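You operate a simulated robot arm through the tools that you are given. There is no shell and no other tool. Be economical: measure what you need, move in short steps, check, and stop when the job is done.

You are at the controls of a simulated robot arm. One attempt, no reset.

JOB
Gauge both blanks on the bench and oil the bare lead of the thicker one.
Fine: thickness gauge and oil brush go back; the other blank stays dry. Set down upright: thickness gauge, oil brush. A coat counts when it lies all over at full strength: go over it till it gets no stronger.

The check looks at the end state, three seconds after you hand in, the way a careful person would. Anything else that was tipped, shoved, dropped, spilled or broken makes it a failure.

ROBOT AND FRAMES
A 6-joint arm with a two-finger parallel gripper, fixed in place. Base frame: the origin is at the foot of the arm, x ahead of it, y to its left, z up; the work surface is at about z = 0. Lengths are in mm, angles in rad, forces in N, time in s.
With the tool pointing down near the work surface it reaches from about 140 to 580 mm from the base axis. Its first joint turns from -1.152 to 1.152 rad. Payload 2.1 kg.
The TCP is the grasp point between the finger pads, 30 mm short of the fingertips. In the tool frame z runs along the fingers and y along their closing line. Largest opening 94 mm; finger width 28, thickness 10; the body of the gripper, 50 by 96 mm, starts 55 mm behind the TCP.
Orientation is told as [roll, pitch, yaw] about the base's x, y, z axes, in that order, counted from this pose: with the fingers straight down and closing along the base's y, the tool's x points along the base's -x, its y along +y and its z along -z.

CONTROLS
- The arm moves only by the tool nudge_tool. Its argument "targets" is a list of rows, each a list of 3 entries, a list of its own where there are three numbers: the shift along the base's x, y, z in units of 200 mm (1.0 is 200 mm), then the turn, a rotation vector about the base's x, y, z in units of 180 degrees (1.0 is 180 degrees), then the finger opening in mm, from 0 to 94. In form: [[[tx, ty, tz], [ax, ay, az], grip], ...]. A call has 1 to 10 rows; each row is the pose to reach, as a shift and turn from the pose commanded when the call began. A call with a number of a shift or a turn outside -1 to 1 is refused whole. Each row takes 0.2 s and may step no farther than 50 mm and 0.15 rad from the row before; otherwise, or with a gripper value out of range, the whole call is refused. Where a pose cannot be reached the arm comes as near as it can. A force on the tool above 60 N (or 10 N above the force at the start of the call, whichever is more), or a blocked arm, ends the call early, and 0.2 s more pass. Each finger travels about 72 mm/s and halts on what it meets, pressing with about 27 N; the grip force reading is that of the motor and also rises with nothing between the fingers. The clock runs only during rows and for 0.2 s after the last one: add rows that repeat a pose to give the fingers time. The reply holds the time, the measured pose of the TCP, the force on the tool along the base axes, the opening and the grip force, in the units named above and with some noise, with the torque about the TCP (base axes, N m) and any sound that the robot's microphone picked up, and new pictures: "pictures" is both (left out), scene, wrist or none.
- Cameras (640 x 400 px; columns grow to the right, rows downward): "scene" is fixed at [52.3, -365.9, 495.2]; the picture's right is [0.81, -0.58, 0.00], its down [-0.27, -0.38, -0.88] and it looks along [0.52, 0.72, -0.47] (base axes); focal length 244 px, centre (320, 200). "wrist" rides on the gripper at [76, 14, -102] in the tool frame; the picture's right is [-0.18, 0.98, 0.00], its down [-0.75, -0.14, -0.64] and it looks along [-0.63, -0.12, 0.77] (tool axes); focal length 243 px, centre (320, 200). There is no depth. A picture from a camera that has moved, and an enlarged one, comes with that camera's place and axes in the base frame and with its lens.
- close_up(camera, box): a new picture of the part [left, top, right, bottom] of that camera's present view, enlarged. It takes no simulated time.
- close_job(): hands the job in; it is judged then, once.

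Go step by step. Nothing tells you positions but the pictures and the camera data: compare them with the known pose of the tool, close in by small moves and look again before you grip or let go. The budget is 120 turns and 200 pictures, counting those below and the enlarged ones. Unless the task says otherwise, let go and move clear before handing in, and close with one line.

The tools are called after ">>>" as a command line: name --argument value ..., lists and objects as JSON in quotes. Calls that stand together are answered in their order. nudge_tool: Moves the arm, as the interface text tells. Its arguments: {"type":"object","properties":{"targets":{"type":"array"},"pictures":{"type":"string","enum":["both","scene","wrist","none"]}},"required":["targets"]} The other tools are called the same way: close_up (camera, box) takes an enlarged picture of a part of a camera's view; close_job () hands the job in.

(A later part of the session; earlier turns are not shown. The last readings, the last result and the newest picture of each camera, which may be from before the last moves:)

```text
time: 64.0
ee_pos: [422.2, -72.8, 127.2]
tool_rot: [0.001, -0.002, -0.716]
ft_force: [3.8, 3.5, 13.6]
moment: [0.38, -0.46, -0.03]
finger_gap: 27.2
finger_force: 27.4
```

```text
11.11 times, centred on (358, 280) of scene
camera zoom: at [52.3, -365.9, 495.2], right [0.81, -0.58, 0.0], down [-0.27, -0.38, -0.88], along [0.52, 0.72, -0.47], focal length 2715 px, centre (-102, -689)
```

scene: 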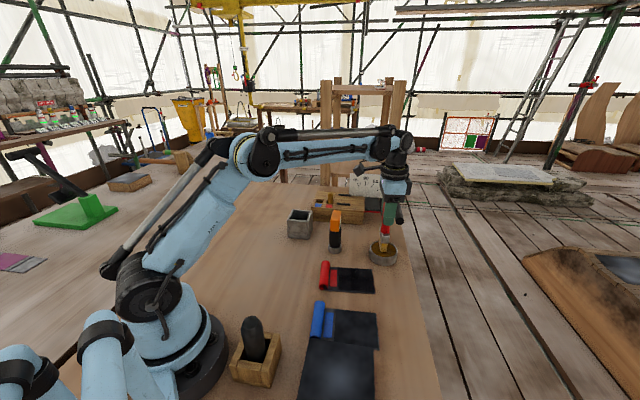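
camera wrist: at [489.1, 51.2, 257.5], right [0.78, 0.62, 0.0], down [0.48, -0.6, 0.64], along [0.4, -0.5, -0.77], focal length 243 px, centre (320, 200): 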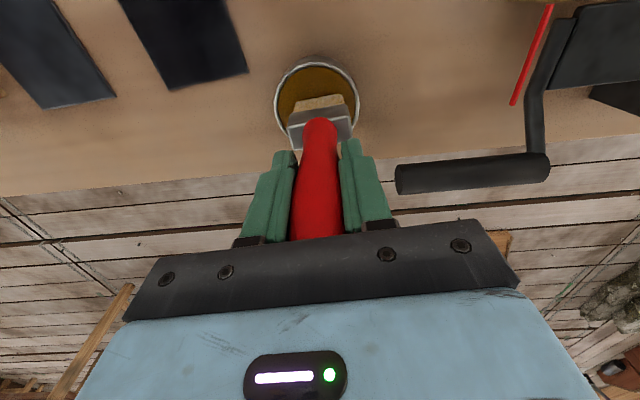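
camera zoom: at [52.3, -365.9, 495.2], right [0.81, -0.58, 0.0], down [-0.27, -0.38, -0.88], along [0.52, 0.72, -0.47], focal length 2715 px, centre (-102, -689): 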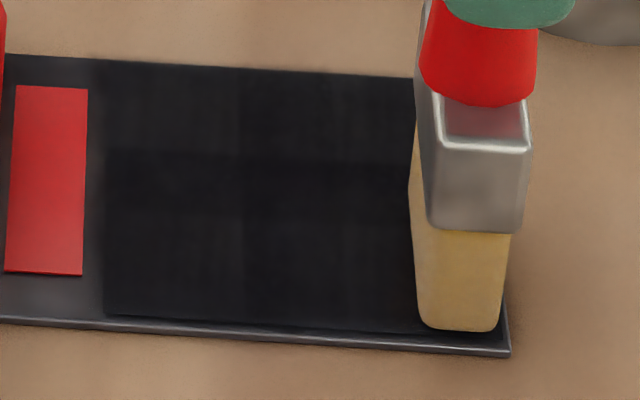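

>>> nudge_tool --targets '[[[-0.012, -0.008, 0], [0, 0, 0], 5], [[-0.07, 0.05, -0.001], [0, 0, 0], 5], [[-0.14, 0.11, -0.002], [0, 0, 0], 5], [[-0.21, 0.17, -0.003], [0, 0, 0], 5], [[-0.274, 0.226, -0.004], [0, 0, 0], 5], [[-0.21, 0.17, -0.003], [0, 0, 0], 5], [[-0.14, 0.11, -0.002], [0, 0, 0], 5], [[-0.21, 0.17, -0.003], [0, 0, 0], 5], [[-0.274, 0.226, -0.004], [0, 0, 0], 5]]' --pictures "none"

>>> close_up --camera "scene" --box '[336, 262, 380, 298]'

```text
time: 66.0
ee_pos: [367.3, -28.9, 126.8]
tool_rot: [0.001, 0.0, -0.717]
ft_force: [-0.1, 0.1, -0.8]
moment: [-0.02, 0.0, 0.01]
finger_gap: 26.9
finger_force: 26.7
```

```text
11.11 times, centred on (358, 280) of scene
camera zoom: at [52.3, -365.9, 495.2], right [0.81, -0.58, 0.0], down [-0.27, -0.38, -0.88], along [0.52, 0.72, -0.47], focal length 2715 px, centre (-102, -689)
```

zoom: 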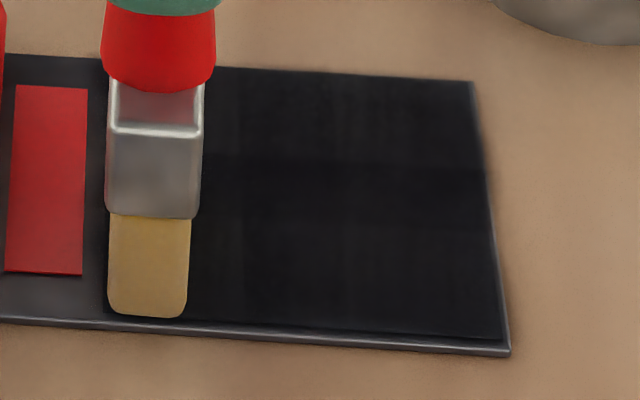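

>>> nudge_tool --targets '[[[0, 0, -0.002], [0, 0, 0], 5], [[0, 0, -0.002], [0, 0, 0], 5]]' --pictures "none"

>>> nudge_tool --targets '[[[0, 0, -0.003], [0, 0, 0], 5], [[0, 0, -0.003], [0, 0, 0], 5]]' --pictures "none"

```text
time: 66.6
ee_pos: [367.0, -27.6, 125.8]
tool_rot: [0.0, 0.001, -0.715]
ft_force: [0.2, -1.1, 10.4]
moment: [-0.15, 0.2, 0.01]
finger_gap: 26.8
finger_force: 26.9
```

```text
time: 67.2
ee_pos: [366.8, -28.6, 126.8]
tool_rot: [0.0, -0.001, -0.715]
ft_force: [0.4, -1.8, 21.6]
moment: [0.13, -0.16, 0.03]
finger_gap: 27.1
finger_force: 26.9
```

>>> nudge_tool --targets '[[[0.066, -0.059, 0.0005], [0, 0, 0], 5], [[0.131, -0.117, 0.001], [0, 0, 0], 5], [[0.197, -0.176, 0.0015], [0, 0, 0], 5], [[0.262, -0.234, 0.002], [0, 0, 0], 5]]' --pictures "none"

>>> nudge_tool --targets '[[[-0.066, 0.059, -0.0005], [0, 0, 0], 5], [[-0.131, 0.117, -0.001], [0, 0, 0], 5], [[-0.197, 0.176, -0.0015], [0, 0, 0], 5], [[-0.262, 0.234, -0.002], [0, 0, 0], 5]]' --pictures "none"

>>> close_up --camera "scene" --box '[336, 262, 380, 298]'

```text
time: 68.2
ee_pos: [419.6, -74.3, 126.7]
tool_rot: [-0.001, 0.001, -0.716]
ft_force: [-0.4, 0.0, 0.0]
moment: [0.02, 0.01, -0.02]
finger_gap: 27.2
finger_force: 27.0
```

```text
time: 69.2
ee_pos: [367.2, -28.2, 125.8]
tool_rot: [0.0, -0.003, -0.715]
ft_force: [1.6, 0.4, 2.7]
moment: [-0.03, -0.25, -0.01]
finger_gap: 27.0
finger_force: 27.0
```

```text
11.11 times, centred on (358, 280) of scene
camera zoom: at [52.3, -365.9, 495.2], right [0.81, -0.58, 0.0], down [-0.27, -0.38, -0.88], along [0.52, 0.72, -0.47], focal length 2715 px, centre (-102, -689)
```

zoom: 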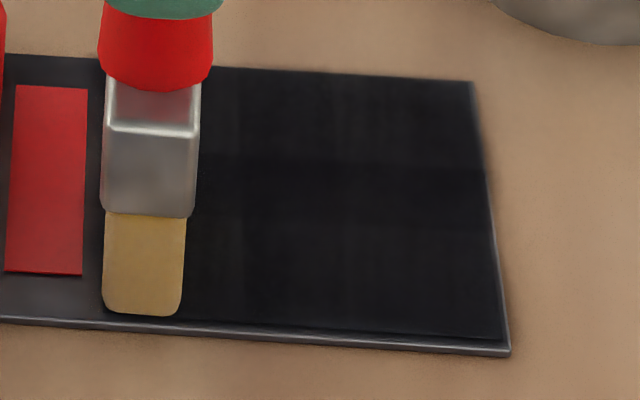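

>>> nudge_tool --targets '[[[0.069, 0.079, -0.001], [0, 0, 0], 5], [[0.137, 0.158, -0.001], [0, 0, 0], 5], [[0.203, 0.101, -0.0005], [0, 0, 0], 5], [[0.27, 0.043, 0], [0, 0, 0], 5], [[0.337, -0.015, 0.0005], [0, 0, 0], 5], [[0.405, -0.074, 0.001], [0, 0, 0], 5]]' --pictures "none"

>>> nudge_tool --targets '[[[-0.066, 0.059, -0.0015], [0, 0, 0], 5], [[-0.133, 0.117, -0.002], [0, 0, 0], 5], [[-0.2, 0.175, -0.0025], [0, 0, 0], 5], [[-0.27, 0.234, -0.003], [0, 0, 0], 5]]' --pictures "none"

>>> close_up --camera "scene" --box '[336, 262, 380, 298]'

```text
time: 70.6
ee_pos: [448.0, -44.1, 125.7]
tool_rot: [-0.001, 0.0, -0.714]
ft_force: [0.5, -0.2, -0.6]
moment: [-0.04, 0.02, 0.01]
finger_gap: 27.2
finger_force: 26.4
```

```text
time: 71.6
ee_pos: [395.2, 3.6, 125.6]
tool_rot: [0.0, -0.004, -0.718]
ft_force: [4.0, -3.7, 14.8]
moment: [-0.18, -0.59, 0.01]
finger_gap: 27.5
finger_force: 27.7
```

```text
11.11 times, centred on (358, 280) of scene
camera zoom: at [52.3, -365.9, 495.2], right [0.81, -0.58, 0.0], down [-0.27, -0.38, -0.88], along [0.52, 0.72, -0.47], focal length 2715 px, centre (-102, -689)
```

zoom: 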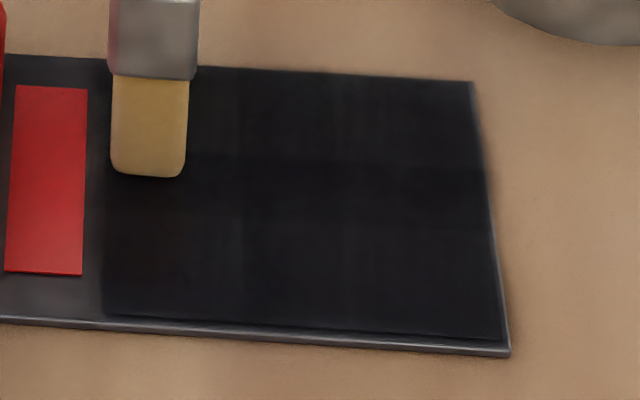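

>>> nudge_tool --targets '[[[-0.007, 0.006, 0], [0, 0, 0], 5], [[0.066, -0.058, 0], [0, 0, 0], 5], [[0.133, -0.117, 0], [0, 0, 0], 5], [[0.2, -0.175, 0], [0, 0, 0], 5], [[0.275, -0.24, 0], [0, 0, 0], 5], [[0.2, -0.175, 0], [0, 0, 0], 5], [[0.133, -0.117, 0], [0, 0, 0], 5], [[0.066, -0.058, 0], [0, 0, 0], 5], [[-0.006, 0.005, 0], [0, 0, 0], 5]]' --pictures "none"

>>> nudge_tool --targets '[[[-0.068, -0.079, 0], [0, 0, 0], 5], [[0, -0.137, 0], [0, 0, 0], 5], [[0.066, -0.195, 0], [0, 0, 0], 5], [[0.133, -0.253, 0], [0, 0, 0], 5], [[0.206, -0.319, 0], [0, 0, 0], 5], [[0.133, -0.253, 0], [0, 0, 0], 5], [[0.133, -0.253, 0.2], [0, 0, 0], 5], [[0.28, -0.38, 0.4], [0, 0, 0], 5], [[0.4, -0.45, 0.4], [0, 0, 0], 5]]'

>>> close_up --camera "scene" --box '[336, 262, 380, 298]'

```text
time: 73.6
ee_pos: [391.4, 5.6, 126.4]
tool_rot: [-0.001, 0.0, -0.717]
ft_force: [0.2, 0.1, 0.0]
moment: [0.01, -0.01, -0.01]
finger_gap: 26.7
finger_force: 27.1
```

```text
refused: row 8 steps farther than a row can; nothing moved
```

```text
11.11 times, centred on (358, 280) of scene
camera zoom: at [52.3, -365.9, 495.2], right [0.81, -0.58, 0.0], down [-0.27, -0.38, -0.88], along [0.52, 0.72, -0.47], focal length 2715 px, centre (-102, -689)
```

zoom: 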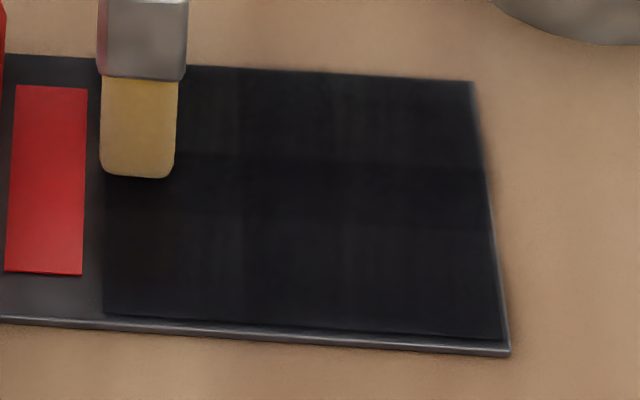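

>>> nudge_tool --targets '[[[-0.068, -0.079, -0.001], [0, 0, 0], 5], [[0, -0.137, -0.001], [0, 0, 0], 5], [[0.066, -0.195, -0.001], [0, 0, 0], 5], [[0.133, -0.253, -0.001], [0, 0, 0], 5], [[0.206, -0.319, -0.001], [0, 0, 0], 5], [[0.133, -0.253, -0.001], [0, 0, 0], 5], [[0.15, -0.27, 0.18], [0, 0, 0], 5], [[0.3, -0.4, 0.3], [0, 0, 0], 5], [[0.35, -0.42, 0.4], [0, 0, 0], 5]]'

>>> close_up --camera "scene" --box '[336, 262, 380, 298]'

>>> close_up --camera "wrist" --box '[200, 0, 380, 120]'

```text
time: 75.6
ee_pos: [462.8, -79.4, 205.6]
tool_rot: [-0.002, 0.001, -0.714]
ft_force: [-0.5, -0.4, -0.9]
moment: [-0.03, -0.01, 0.02]
finger_gap: 26.9
finger_force: 27.2
camera wrist: at [414.3, -19.1, 308.8], right [0.78, 0.62, 0.0], down [0.48, -0.6, 0.64], along [0.4, -0.5, -0.77], focal length 243 px, centre (320, 200)
```

scene: 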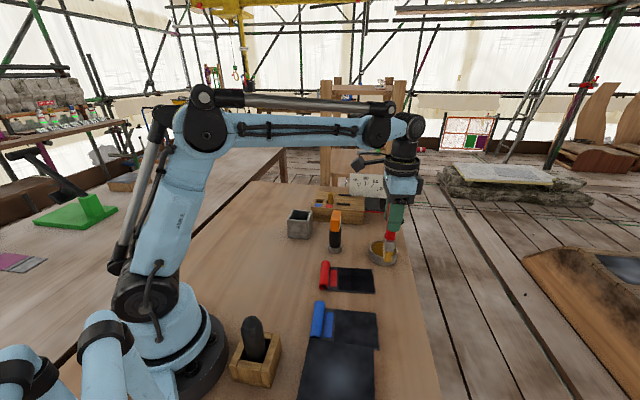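
wrist: 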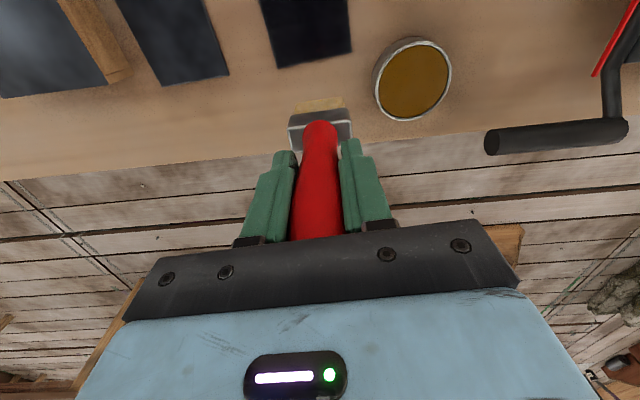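

```text
11.11 times, centred on (358, 280) of scene
camera zoom: at [52.3, -365.9, 495.2], right [0.81, -0.58, 0.0], down [-0.27, -0.38, -0.88], along [0.52, 0.72, -0.47], focal length 2715 px, centre (-102, -689)
```

zoom: 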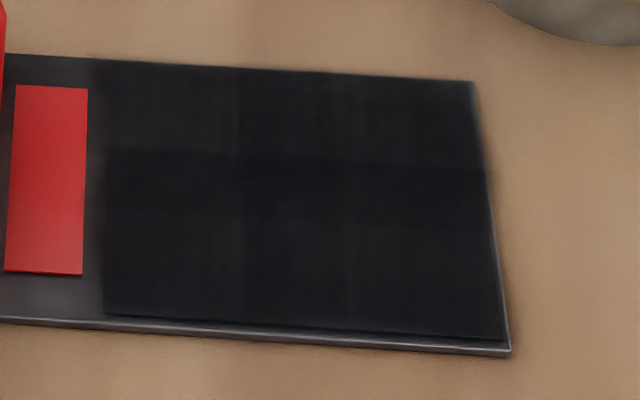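

```text
3.33 times, centred on (290, 60) of wrist
camera zoom: at [414.3, -19.1, 308.8], right [0.78, 0.62, 0.0], down [0.48, -0.6, 0.64], along [0.4, -0.5, -0.77], focal length 809 px, centre (420, 667)
```

zoom: 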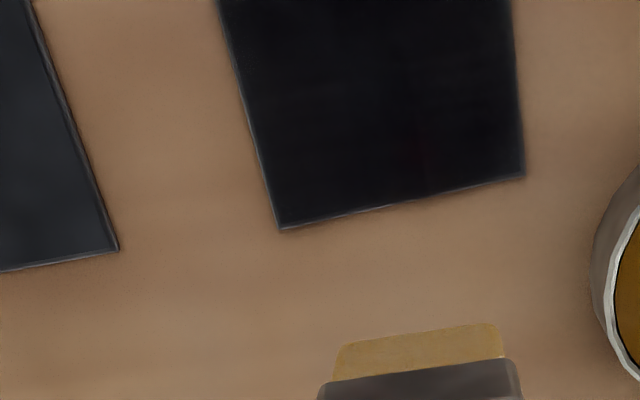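

>>> nudge_tool --targets '[[[-0.05, 0.05, 0.2], [0, 0, 0], 5], [[-0.1, 0.1, 0.4], [0, 0, 0], 5], [[-0.1, 0.1, 0.5], [0, 0, 0], 5]]' --pictures "wrist"

```text
time: 76.4
ee_pos: [442.6, -59.0, 304.9]
tool_rot: [0.001, 0.001, -0.716]
ft_force: [0.0, 0.7, 0.2]
moment: [0.01, 0.0, -0.01]
finger_gap: 26.8
finger_force: 26.9
camera wrist: at [394.4, 1.0, 408.7], right [0.78, 0.62, 0.0], down [0.48, -0.6, 0.64], along [0.4, -0.5, -0.77], focal length 243 px, centre (320, 200)
```

wrist: 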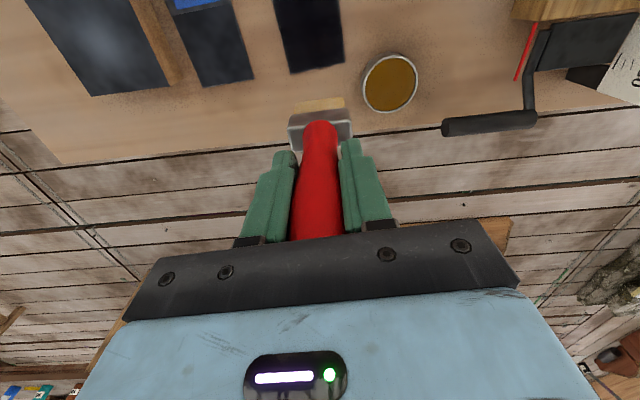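

>>> close_up --camera "wrist" --box '[260, 0, 360, 80]'

>>> close_up --camera "scene" --box '[340, 264, 376, 282]'

```text
5.00 times, centred on (310, 40) of wrist
camera zoom: at [394.4, 1.0, 408.7], right [0.78, 0.62, 0.0], down [0.48, -0.6, 0.64], along [0.4, -0.5, -0.77], focal length 1213 px, centre (370, 1000)
```

zoom: 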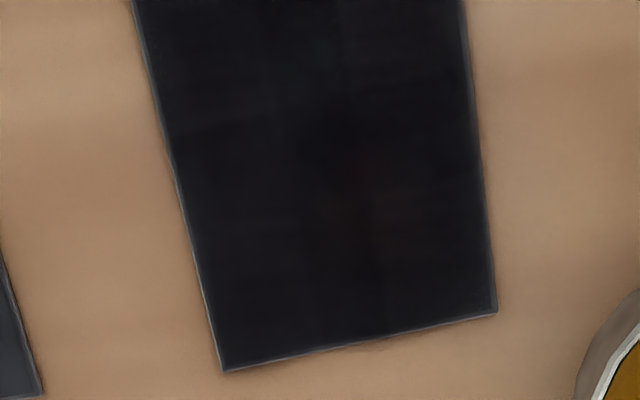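

```text
16.00 times, centred on (358, 273) of scene
camera zoom: at [52.3, -365.9, 495.2], right [0.81, -0.58, 0.0], down [-0.27, -0.38, -0.88], along [0.52, 0.72, -0.47], focal length 3909 px, centre (-288, -968)
```

zoom: 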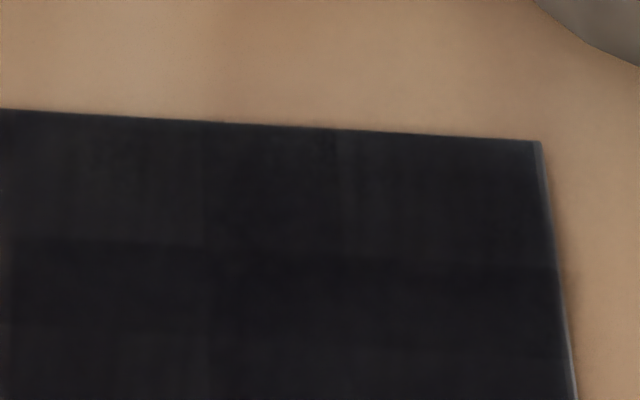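

Slight bands remain: the overlapped middle looks a bit darker. I'll re-dip and give the outer lanes more passes.

>>> nudge_tool --targets '[[[0.16, 0.08, -0.1], [0, 0, 0], 5], [[0.32, 0.16, -0.2], [0, 0, 0], 5], [[0.47, 0.245, -0.3], [0, 0, 0], 5], [[0.47, 0.245, -0.5], [0, 0, 0], 5], [[0.47, 0.245, -0.68], [0, 0, 0], 5], [[0.47, 0.245, -0.745], [0, 0, 0], 5], [[0.47, 0.245, -0.765], [0, 0, 0], 5], [[0.47, 0.245, -0.765], [0, 0, 0], 5]]' --pictures "none"

```text
time: 78.2
ee_pos: [537.2, -10.4, 152.5]
tool_rot: [0.0, -0.003, -0.716]
ft_force: [0.5, 0.2, 9.1]
moment: [0.18, -0.12, 0.01]
finger_gap: 27.0
finger_force: 27.3
```

>>> nudge_tool --targets '[[[0, 0, 0.2], [0, 0, 0], 5], [[-0.1, 0.01, 0.3], [0, 0, 0], 5], [[-0.3, 0.03, 0.3], [0, 0, 0], 5], [[-0.5, 0.05, 0.3], [0, 0, 0], 5], [[-0.7, 0.07, 0.25], [0, 0, 0], 5], [[-0.72, 0.076, 0.05], [0, 0, 0], 5], [[-0.72, 0.076, -0.1], [0, 0, 0], 5], [[-0.72, 0.076, -0.13], [0, 0, 0], 5], [[-0.72, 0.076, -0.137], [0, 0, 0], 5], [[-0.72, 0.076, -0.137], [0, 0, 0], 5]]' --pictures "none"

>>> close_up --camera "scene" --box '[336, 262, 380, 298]'

```text
time: 80.4
ee_pos: [393.3, 5.2, 124.6]
tool_rot: [0.0, -0.002, -0.715]
ft_force: [-1.1, -1.5, 24.4]
moment: [-0.36, 0.29, 0.06]
finger_gap: 26.7
finger_force: 27.2
```

```text
11.11 times, centred on (358, 280) of scene
camera zoom: at [52.2, -365.9, 495.2], right [0.81, -0.58, 0.0], down [-0.27, -0.38, -0.88], along [0.52, 0.72, -0.47], focal length 2715 px, centre (-102, -689)
```

zoom: 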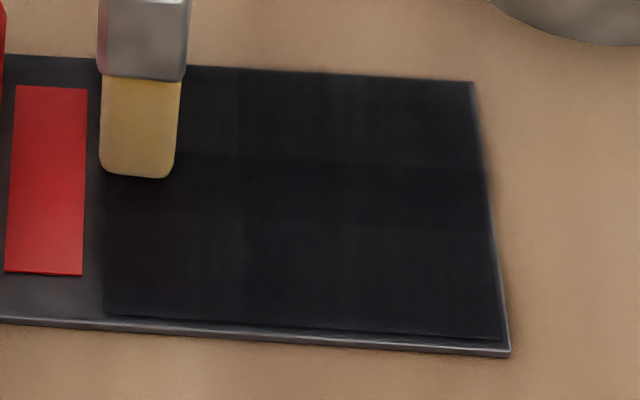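

>>> nudge_tool --targets '[[[0.066, -0.058, 0], [0, 0, 0], 5], [[0.133, -0.117, 0], [0, 0, 0], 5], [[0.2, -0.175, 0], [0, 0, 0], 5], [[0.27, -0.236, 0], [0, 0, 0], 5], [[0.2, -0.175, 0], [0, 0, 0], 5], [[0.133, -0.117, 0], [0, 0, 0], 5], [[0.066, -0.058, 0], [0, 0, 0], 5], [[0, 0, 0], [0, 0, 0], 5], [[0.066, -0.058, 0], [0, 0, 0], 5], [[0.133, -0.117, 0], [0, 0, 0], 5]]' --pictures "none"

>>> nudge_tool --targets '[[[0.066, -0.058, 0], [0, 0, 0], 5], [[0.138, -0.12, 0], [0, 0, 0], 5], [[0.066, -0.058, 0], [0, 0, 0], 5], [[0, 0, 0], [0, 0, 0], 5], [[-0.066, 0.058, 0], [0, 0, 0], 5], [[-0.133, 0.117, 0], [0, 0, 0], 5], [[-0.066, 0.058, 0], [0, 0, 0], 5], [[0, 0, 0], [0, 0, 0], 5], [[0.066, -0.058, 0], [0, 0, 0], 5], [[0.138, -0.12, 0], [0, 0, 0], 5]]' --pictures "none"

>>> close_up --camera "scene" --box '[336, 262, 380, 298]'

```text
time: 82.6
ee_pos: [419.5, -18.6, 124.0]
tool_rot: [-0.001, 0.0, -0.715]
ft_force: [1.1, 0.3, 1.2]
moment: [0.12, -0.05, 0.03]
finger_gap: 26.5
finger_force: 27.0
```

```text
time: 84.8
ee_pos: [446.9, -41.8, 124.3]
tool_rot: [0.0, -0.001, -0.716]
ft_force: [-1.9, 1.6, 4.0]
moment: [0.25, 0.03, 0.06]
finger_gap: 26.8
finger_force: 27.2
```

```text
11.11 times, centred on (358, 280) of scene
camera zoom: at [52.3, -365.9, 495.2], right [0.81, -0.58, 0.0], down [-0.27, -0.38, -0.88], along [0.52, 0.72, -0.47], focal length 2715 px, centre (-102, -689)
```

zoom: 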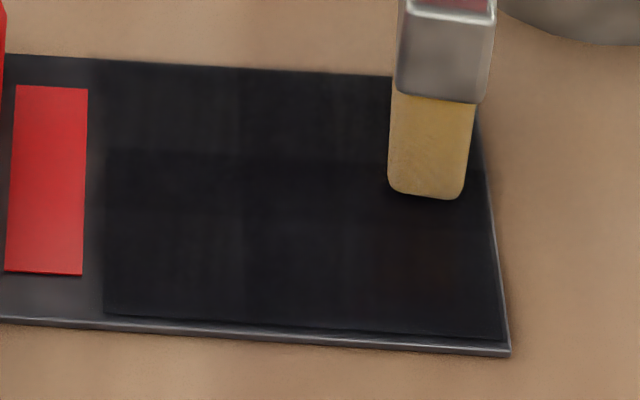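

No further change, so the far lane is saturated and the bands look like reflections. I'll finish with a few firm passes on the near lane.

>>> nudge_tool --targets '[[[-0.069, -0.08, 0], [0, 0, 0], 5], [[-0.14, -0.161, 0], [0, 0, 0], 5], [[-0.206, -0.103, 0], [0, 0, 0], 5], [[-0.273, -0.045, 0], [0, 0, 0], 5], [[-0.34, 0.014, 0], [0, 0, 0], 5], [[-0.41, 0.075, 0], [0, 0, 0], 5], [[-0.34, 0.014, 0], [0, 0, 0], 5], [[-0.273, -0.045, 0], [0, 0, 0], 5], [[-0.206, -0.103, 0], [0, 0, 0], 5], [[-0.135, -0.165, 0], [0, 0, 0], 5]]' --pictures "none"

>>> close_up --camera "scene" --box '[336, 262, 380, 298]'

>>> nudge_tool --targets '[[[-0.068, 0.06, 0], [0, 0, 0], 5], [[-0.137, 0.12, 0], [0, 0, 0], 5], [[-0.206, 0.18, 0], [0, 0, 0], 5], [[-0.275, 0.24, 0], [0, 0, 0], 5], [[-0.206, 0.18, 0], [0, 0, 0], 5], [[-0.137, 0.12, 0], [0, 0, 0], 5], [[-0.068, 0.06, 0], [0, 0, 0], 5], [[0, 0, 0], [0, 0, 0], 5], [[0.072, 0.082, 0], [0, 0, 0], 5]]' --pictures "none"

```text
time: 87.0
ee_pos: [421.5, -75.9, 124.1]
tool_rot: [0.0, -0.002, -0.715]
ft_force: [-0.1, -0.6, -0.9]
moment: [-0.03, 0.0, -0.02]
finger_gap: 26.8
finger_force: 27.1
```

```text
11.11 times, centred on (358, 280) of scene
camera zoom: at [52.3, -365.9, 495.2], right [0.81, -0.58, 0.0], down [-0.27, -0.38, -0.88], along [0.52, 0.72, -0.47], focal length 2715 px, centre (-102, -689)
```

zoom: 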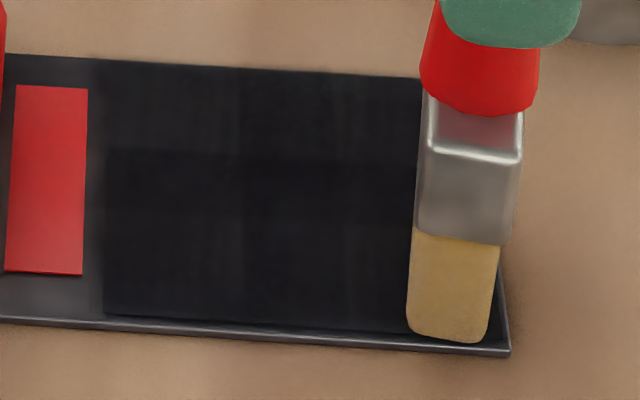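

```text
time: 89.0
ee_pos: [434.1, -59.3, 124.9]
tool_rot: [0.0, -0.002, -0.714]
ft_force: [-1.5, -2.6, 4.2]
moment: [-0.21, 0.07, -0.05]
finger_gap: 26.5
finger_force: 27.0
```

>>> nudge_tool --targets '[[[0.018, -0.016, 0], [0, 0, 0], 5], [[-0.054, -0.099, -0.001], [0, 0, 0], 5], [[0.018, -0.016, 0], [0, 0, 0], 5], [[0.09, 0.067, 0], [0, 0, 0], 5], [[0.018, -0.016, 0], [0, 0, 0], 5], [[-0.054, -0.099, -0.001], [0, 0, 0], 5], [[0.018, -0.016, 0], [0, 0, 0], 5], [[0.05, -0.05, 0.2], [0, 0, 0], 5], [[0.15, -0.1, 0.4], [0, 0, 0], 5]]'

>>> close_up --camera "scene" --box '[336, 262, 380, 298]'

>>> close_up --camera "scene" --box '[300, 295, 390, 360]'

```text
time: 91.0
ee_pos: [462.9, -78.7, 206.6]
tool_rot: [0.001, 0.001, -0.716]
ft_force: [-0.4, 1.1, -0.7]
moment: [-0.01, 0.02, 0.04]
finger_gap: 26.3
finger_force: 27.3
camera wrist: at [415.1, -18.8, 308.4], right [0.78, 0.62, 0.0], down [0.48, -0.6, 0.64], along [0.4, -0.5, -0.77], focal length 243 px, centre (320, 200)
```

scene: 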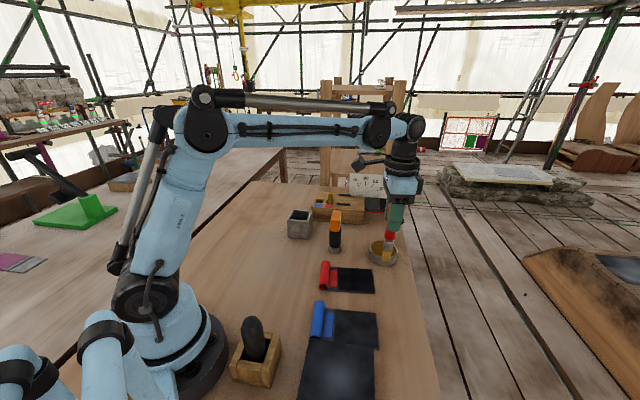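
wrist: 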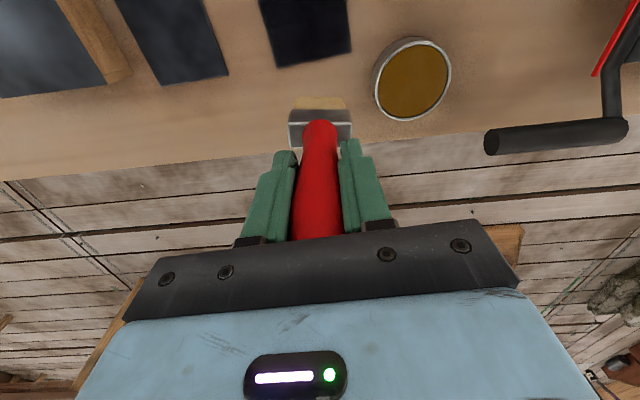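

```text
11.11 times, centred on (358, 280) of scene
camera zoom: at [52.3, -365.9, 495.2], right [0.81, -0.58, 0.0], down [-0.27, -0.38, -0.88], along [0.52, 0.72, -0.47], focal length 2715 px, centre (-102, -689)
```

zoom: 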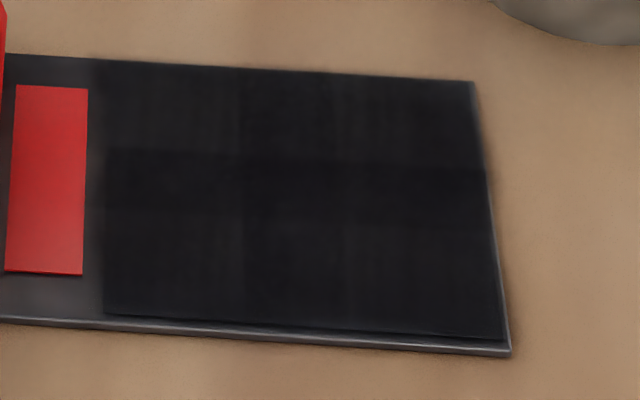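

```text
6.15 times, centred on (345, 328) of scene
camera zoom: at [52.3, -365.9, 495.2], right [0.81, -0.58, 0.0], down [-0.27, -0.38, -0.88], along [0.52, 0.72, -0.47], focal length 1504 px, centre (166, -585)
```

zoom: 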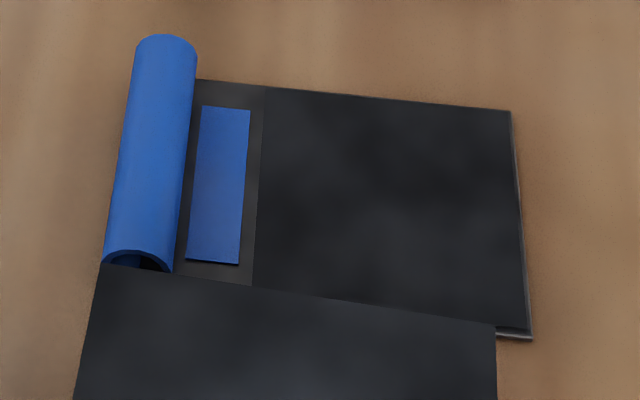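

I'll test whether the upper strip can still get stronger with a lane shifted further outward.

>>> nudge_tool --targets '[[[-0.1, 0.15, 0], [0, 0, 0], 5], [[-0.22, 0.3, 0], [0, 0, 0], 5], [[-0.33, 0.445, -0.05], [0, 0, 0], 5], [[-0.33, 0.445, -0.25], [0, 0, 0], 5], [[-0.33, 0.445, -0.39], [0, 0, 0], 5], [[-0.33, 0.445, -0.413], [0, 0, 0], 5], [[-0.33, 0.445, -0.413], [0, 0, 0], 5]]' --pictures "none"

>>> nudge_tool --targets '[[[0.033, -0.029, -0.001], [0, 0, 0], 5], [[0.066, -0.058, -0.001], [0, 0, 0], 5], [[0.1, -0.087, -0.001], [0, 0, 0], 5], [[0.133, -0.117, -0.001], [0, 0, 0], 5], [[0.166, -0.146, -0.001], [0, 0, 0], 5], [[0.2, -0.175, -0.001], [0, 0, 0], 5], [[0.235, -0.206, -0.001], [0, 0, 0], 5], [[0.27, -0.236, -0.001], [0, 0, 0], 5]]' --pictures "none"

>>> close_up --camera "scene" --box '[336, 262, 380, 298]'

```text
time: 92.6
ee_pos: [399.3, 10.3, 122.3]
tool_rot: [0.001, 0.002, -0.716]
ft_force: [-4.6, 1.4, 59.1]
moment: [0.04, 0.22, 0.08]
finger_gap: 26.5
finger_force: 26.6
```

```text
time: 93.2
ee_pos: [408.5, 1.1, 123.3]
tool_rot: [0.0, 0.01, -0.712]
ft_force: [-3.3, 2.0, 30.6]
moment: [0.47, 0.12, 0.04]
finger_gap: 26.8
finger_force: 27.1
stopped in row 3: the force on the tool passed its limit at 74 N (the readings are from after the stop); the commanded pose is now the measured one
```

```text
11.11 times, centred on (358, 280) of scene
camera zoom: at [52.2, -365.9, 495.2], right [0.81, -0.58, 0.0], down [-0.27, -0.38, -0.88], along [0.52, 0.72, -0.47], focal length 2715 px, centre (-102, -689)
```

zoom: 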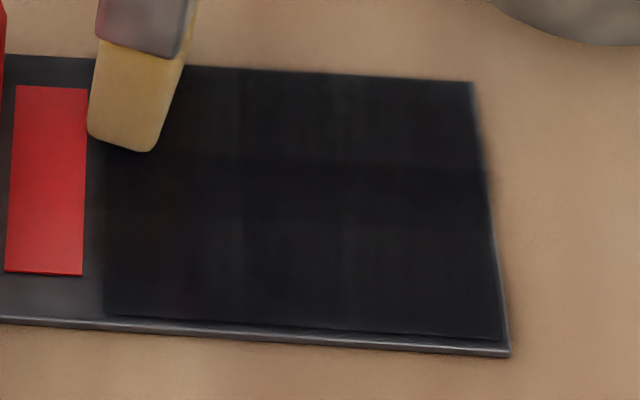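

Pressed too hard, and the brush tilted in the grip. I'll lift and look.

>>> nudge_tool --targets '[[[0, 0, 0.05], [0, 0, 0], 5], [[0, 0, 0.2], [0, 0, 0], 5], [[0, 0, 0.3], [0, 0, 0], 5]]'

>>> close_up --camera "scene" --box '[310, 200, 400, 300]'

```text
time: 94.0
ee_pos: [408.7, 2.4, 183.5]
tool_rot: [0.001, 0.01, -0.713]
ft_force: [0.5, 0.3, -0.2]
moment: [0.0, 0.0, 0.01]
finger_gap: 26.6
finger_force: 27.0
camera wrist: at [361.3, 61.3, 286.4], right [0.78, 0.62, 0.0], down [0.48, -0.6, 0.64], along [0.39, -0.5, -0.77], focal length 243 px, centre (320, 200)
```

scene: 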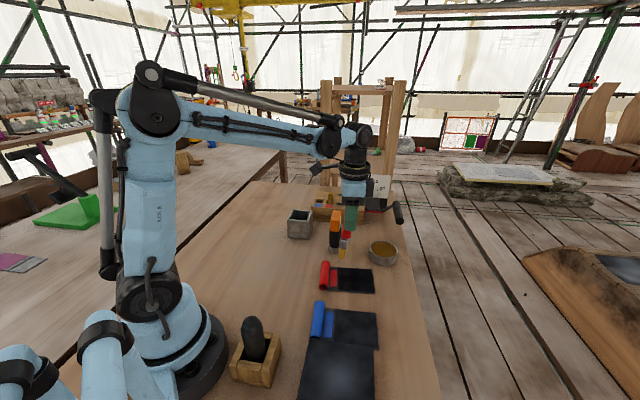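
wrist: 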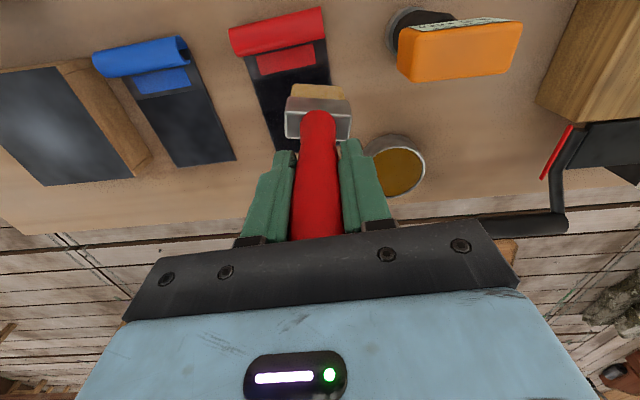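

```text
4.00 times, centred on (355, 250) of scene
camera zoom: at [52.3, -365.9, 495.2], right [0.81, -0.58, 0.0], down [-0.27, -0.38, -0.88], along [0.52, 0.72, -0.47], focal length 977 px, centre (180, 0)
```

zoom: 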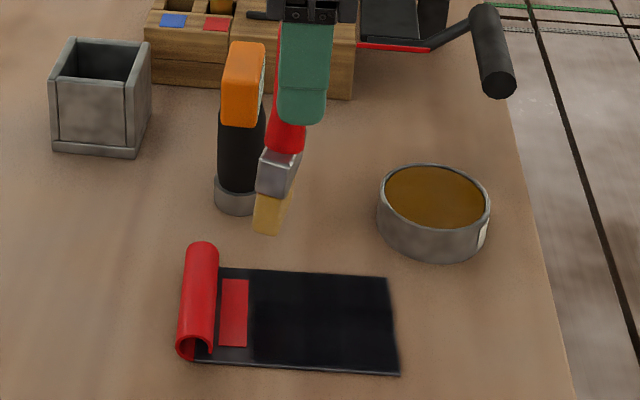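

The brush leans about 8° in the grip. I'll raise it, tilt the tool to bring it vertical again, restore the yaw, and check.

>>> nudge_tool --targets '[[[0, 0, 0.18], [-0.01, -0.012, -0.008], 5], [[0, 0, 0.36], [-0.02, -0.024, -0.016], 5], [[0, 0, 0.53], [-0.031, -0.0357, -0.023], 5], [[0, 0.2, 0.53], [-0.031, -0.0357, -0.023], 5], [[0, 0.2, 0.53], [-0.031, -0.0357, -0.023], 5]]'

>>> close_up --camera "scene" --box '[290, 130, 390, 240]'

>>> close_up --camera "scene" --box '[336, 262, 380, 298]'

```text
time: 95.2
ee_pos: [410.5, 42.7, 288.6]
tool_rot: [0.004, -0.14, -0.788]
ft_force: [0.0, 0.2, -0.3]
moment: [0.0, 0.01, 0.01]
finger_gap: 26.5
finger_force: 27.0
camera wrist: at [356.0, 115.0, 380.0], right [0.82, 0.57, 0.03], down [0.36, -0.57, 0.74], along [0.44, -0.6, -0.67], focal length 243 px, centre (320, 200)
```

scene: 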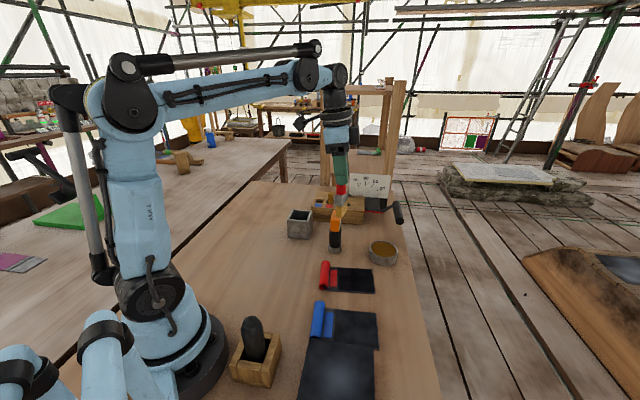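
wrist: 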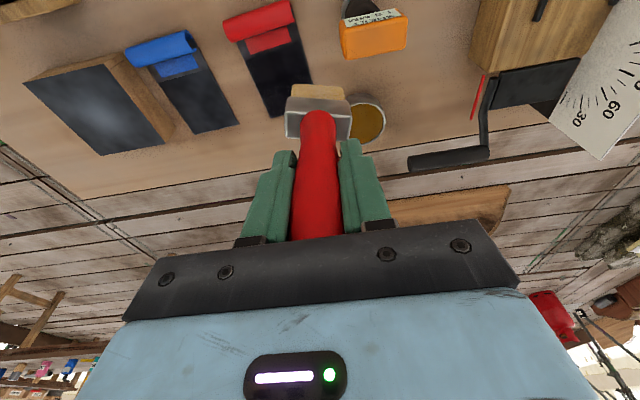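

```text
3.64 times, centred on (340, 185) of scene
camera zoom: at [52.3, -365.9, 495.2], right [0.81, -0.58, 0.0], down [-0.27, -0.38, -0.88], along [0.52, 0.72, -0.47], focal length 888 px, centre (247, 254)
```

zoom: 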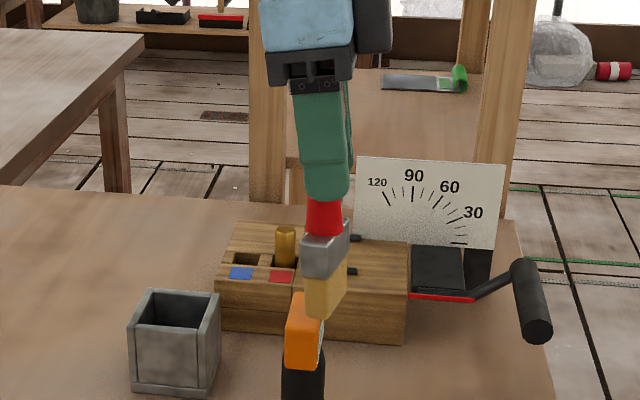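

```text
11.11 times, centred on (358, 280) of scene
camera zoom: at [52.3, -365.9, 495.2], right [0.81, -0.58, 0.0], down [-0.27, -0.38, -0.88], along [0.52, 0.72, -0.47], focal length 2715 px, centre (-102, -689)
```

zoom: 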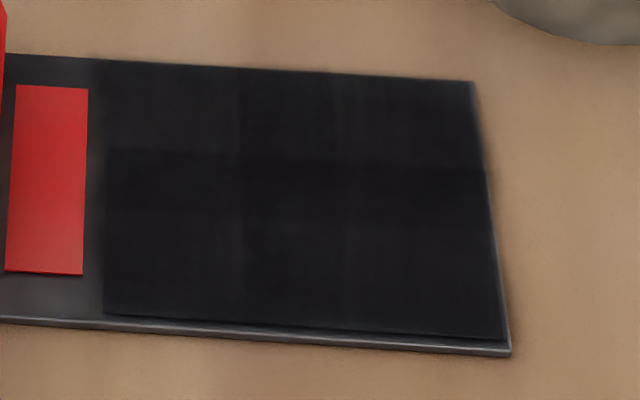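

>>> close_up --camera "wrist" --box '[235, 30, 315, 125]'

```text
4.21 times, centred on (275, 78) of wrist
camera zoom: at [356.0, 115.0, 380.0], right [0.82, 0.57, 0.03], down [0.36, -0.57, 0.74], along [0.44, -0.6, -0.67], focal length 1022 px, centre (510, 716)
```

zoom: 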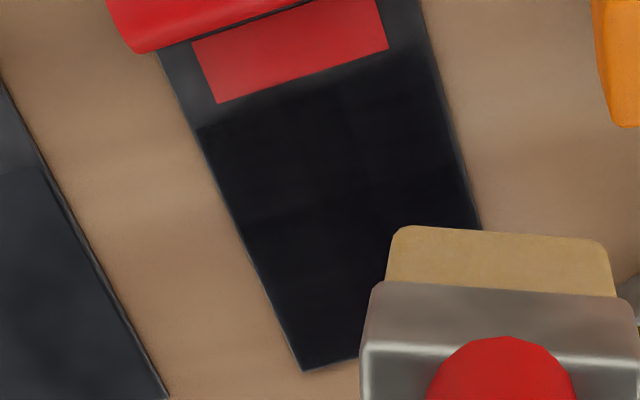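

The coat looks uniform from here and the brush is vertical again. I'll carry it over the grey box.

>>> nudge_tool --targets '[[[-0.01, 0.2, 0], [0, 0, 0], 5], [[-0.02, 0.4, 0], [0, 0, 0], 5], [[-0.03, 0.6, 0], [0, 0, 0], 5], [[-0.033, 0.8, 0], [0, 0, 0], 5], [[-0.033, 0.946, -0.05], [0, 0, 0], 5], [[-0.033, 0.946, -0.25], [0, 0, 0], 5], [[-0.033, 0.946, -0.38], [0, 0, 0], 5], [[-0.033, 0.946, -0.38], [0, 0, 0], 5]]'

>>> close_up --camera "scene" --box '[270, 160, 350, 245]'

>>> close_up --camera "wrist" --box '[260, 30, 380, 150]'

```text
time: 97.0
ee_pos: [402.6, 230.6, 211.7]
tool_rot: [0.005, -0.14, -0.786]
ft_force: [0.3, 0.5, 0.0]
moment: [-0.01, 0.0, -0.01]
finger_gap: 26.3
finger_force: 27.4
camera wrist: at [348.8, 303.2, 303.2], right [0.82, 0.57, 0.03], down [0.36, -0.57, 0.74], along [0.44, -0.6, -0.67], focal length 243 px, centre (320, 200)
```

scene: 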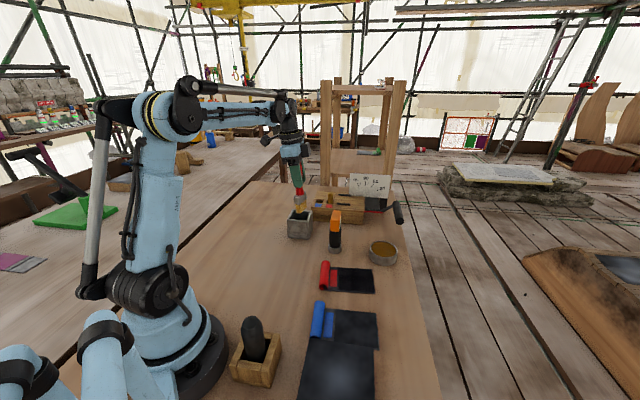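
wrist: 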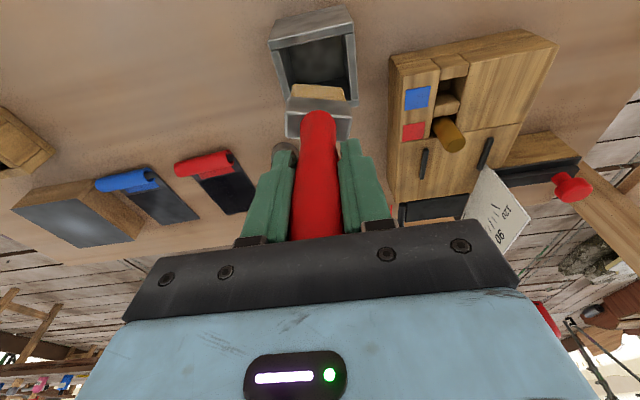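

```text
4.71 times, centred on (310, 202) of scene
camera zoom: at [52.3, -365.9, 495.2], right [0.81, -0.58, 0.0], down [-0.27, -0.38, -0.88], along [0.52, 0.72, -0.47], focal length 1150 px, centre (367, 188)
```

zoom: 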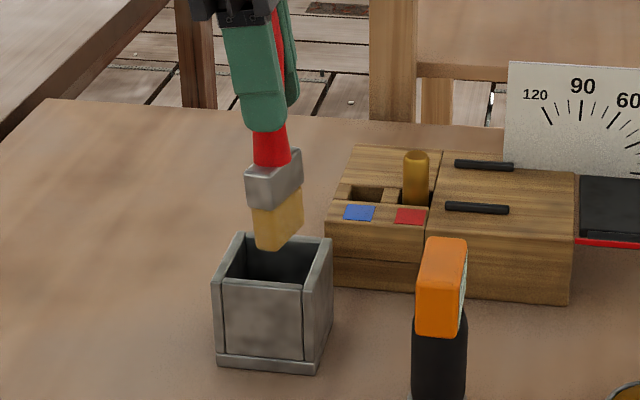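

```text
3.33 times, centred on (320, 90) of wrist
camera zoom: at [348.8, 303.2, 303.2], right [0.82, 0.57, 0.03], down [0.36, -0.57, 0.74], along [0.44, -0.6, -0.67], focal length 809 px, centre (320, 567)
```

zoom: 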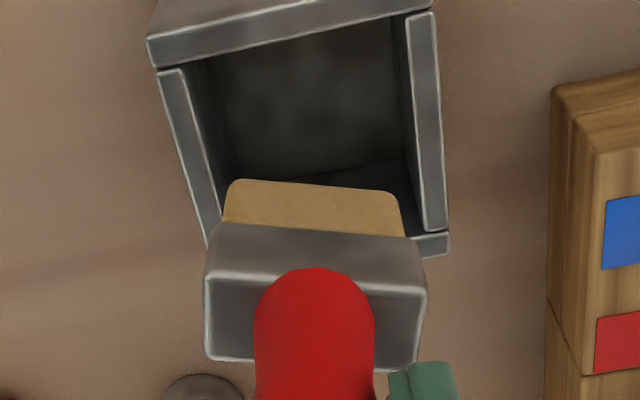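

The brush has also twisted about 16° in the grip relative to the box. I'll turn the tool to square it up and lower to just above the rim.

>>> nudge_tool --targets '[[[0, 0, 0], [0, 0, 0.045], 5], [[0, 0, 0], [0, 0, 0.089], 5], [[0, 0, -0.08], [0, 0, 0.089], 5], [[0, 0, -0.08], [0, 0, 0.089], 5]]'

>>> close_up --camera "scene" --box '[270, 160, 350, 245]'

>>> close_up --camera "wrist" --box '[260, 30, 380, 150]'

```text
time: 98.0
ee_pos: [402.7, 230.2, 196.7]
tool_rot: [0.004, -0.141, -0.506]
ft_force: [-0.9, 0.0, -0.9]
moment: [0.03, -0.02, -0.02]
finger_gap: 26.4
finger_force: 27.0
camera wrist: at [330.7, 285.4, 287.8], right [0.64, 0.77, 0.03], down [0.5, -0.44, 0.74], along [0.58, -0.45, -0.67], focal length 243 px, centre (320, 200)
```

scene: 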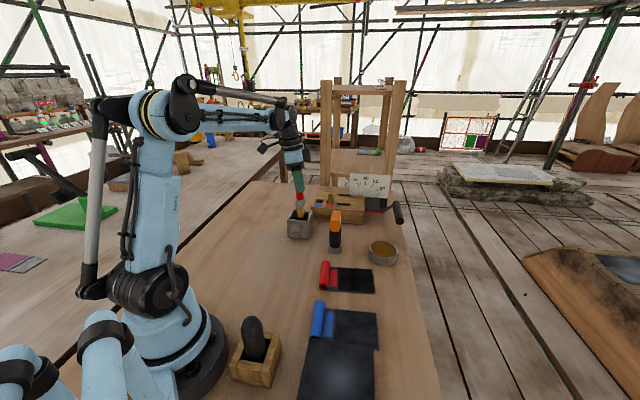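
wrist: 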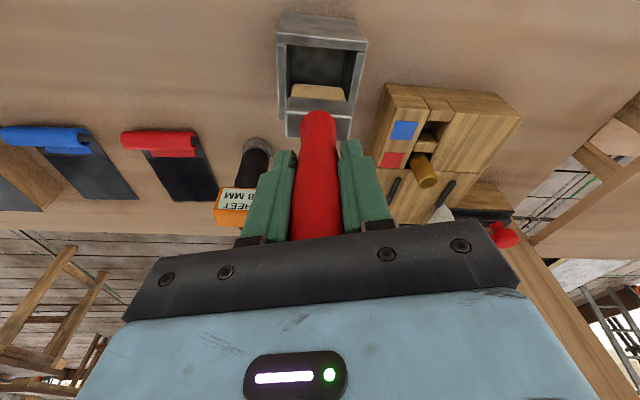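

```text
4.71 times, centred on (310, 202) of scene
camera zoom: at [52.3, -365.9, 495.2], right [0.81, -0.58, 0.0], down [-0.27, -0.38, -0.88], along [0.52, 0.72, -0.47], focal length 1150 px, centre (367, 188)
```

zoom: 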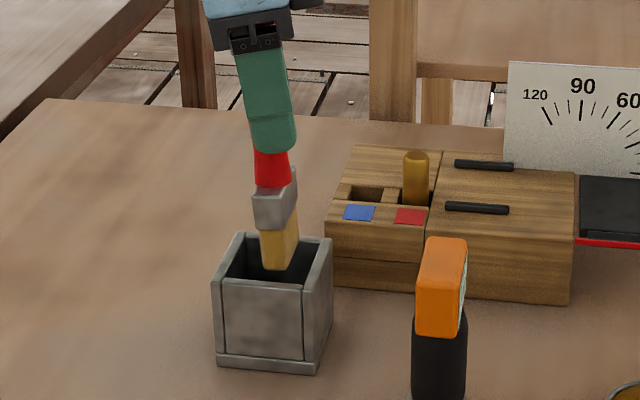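

```text
3.33 times, centred on (320, 90) of wrist
camera zoom: at [330.7, 285.4, 287.8], right [0.64, 0.77, 0.03], down [0.5, -0.44, 0.74], along [0.58, -0.45, -0.67], focal length 809 px, centre (320, 567)
```

zoom: 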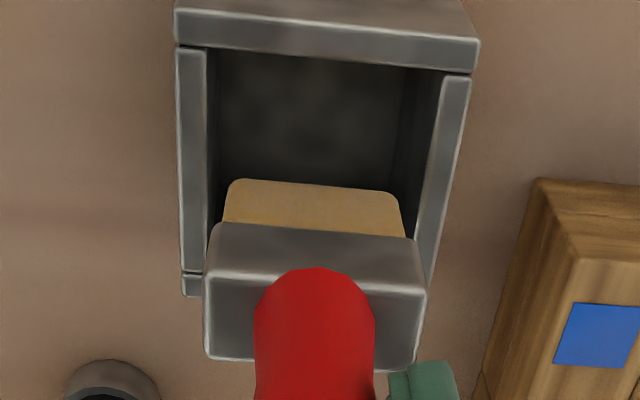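

>>> nudge_tool --targets '[[[-0.014, 0.028, 0], [0, 0, 0], 5], [[-0.014, 0.028, -0.03], [0, 0, 0], 5], [[-0.014, 0.028, -0.03], [0, 0, 0], 5]]' --pictures "none"

>>> close_up --camera "scene" --box '[280, 190, 330, 245]'

>>> close_up --camera "wrist" --box '[260, 20, 380, 140]'

```text
time: 98.8
ee_pos: [401.4, 236.1, 190.2]
tool_rot: [0.004, -0.139, -0.505]
ft_force: [0.1, 0.2, -1.2]
moment: [0.01, -0.01, 0.02]
finger_gap: 26.1
finger_force: 27.2
```

```text
7.27 times, centred on (305, 218) of scene
camera zoom: at [52.3, -365.9, 495.2], right [0.81, -0.58, 0.0], down [-0.27, -0.38, -0.88], along [0.52, 0.72, -0.47], focal length 1777 px, centre (429, 73)
```

zoom: 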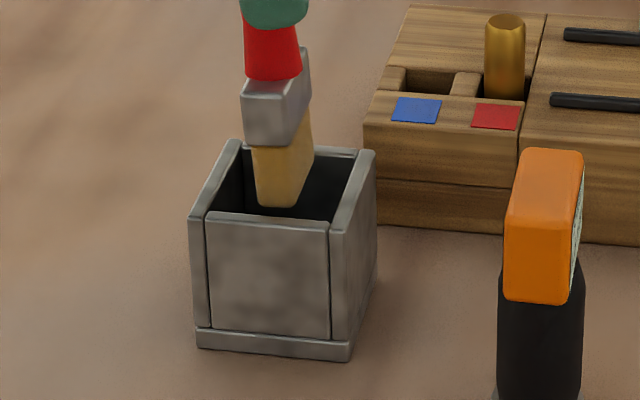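

```text
3.33 times, centred on (320, 80) of wrist
camera zoom: at [328.2, 290.9, 281.6], right [0.64, 0.77, 0.03], down [0.5, -0.44, 0.74], along [0.58, -0.46, -0.67], focal length 809 px, centre (320, 600)
```

zoom: 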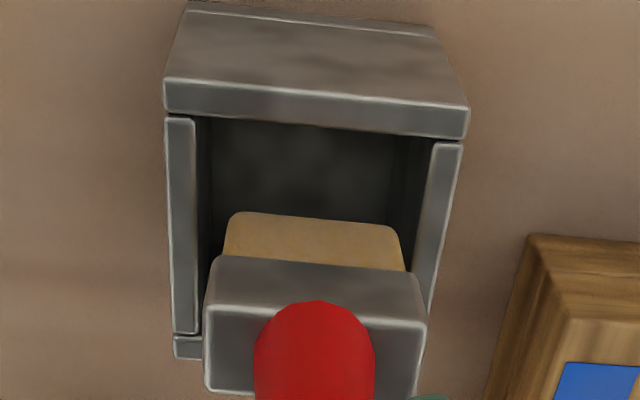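

>>> nudge_tool --targets '[[[-0.0175, 0.0175, 0], [0, 0, 0], 5], [[-0.0175, 0.0175, -0.06], [0, 0, 0], 5], [[-0.0175, 0.0175, -0.12], [0, 0, 0], 5], [[-0.0175, 0.0175, -0.12], [0, 0, 0], 5]]' --pictures "none"

>>> close_up --camera "scene" --box '[280, 190, 330, 245]'

>>> close_up --camera "wrist" --box '[260, 20, 380, 140]'

```text
time: 99.8
ee_pos: [396.7, 238.8, 166.5]
tool_rot: [0.007, -0.141, -0.505]
ft_force: [-0.3, -0.2, -0.4]
moment: [0.03, 0.0, 0.01]
finger_gap: 26.3
finger_force: 27.2
```

```text
7.27 times, centred on (305, 218) of scene
camera zoom: at [52.3, -365.9, 495.2], right [0.81, -0.58, 0.0], down [-0.27, -0.38, -0.88], along [0.52, 0.72, -0.47], focal length 1777 px, centre (429, 73)
```

zoom: 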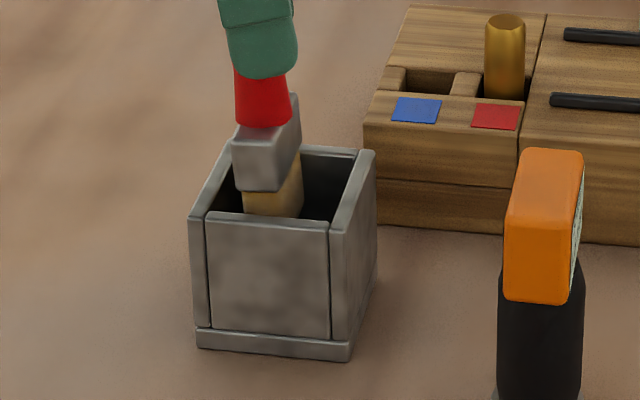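

```text
3.33 times, centred on (320, 80) of wrist
camera zoom: at [324.1, 294.5, 257.9], right [0.64, 0.77, 0.03], down [0.5, -0.44, 0.74], along [0.58, -0.46, -0.67], focal length 809 px, centre (320, 600)
```

zoom: 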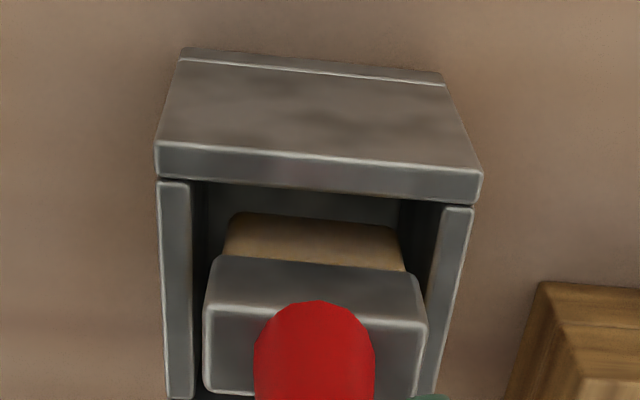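

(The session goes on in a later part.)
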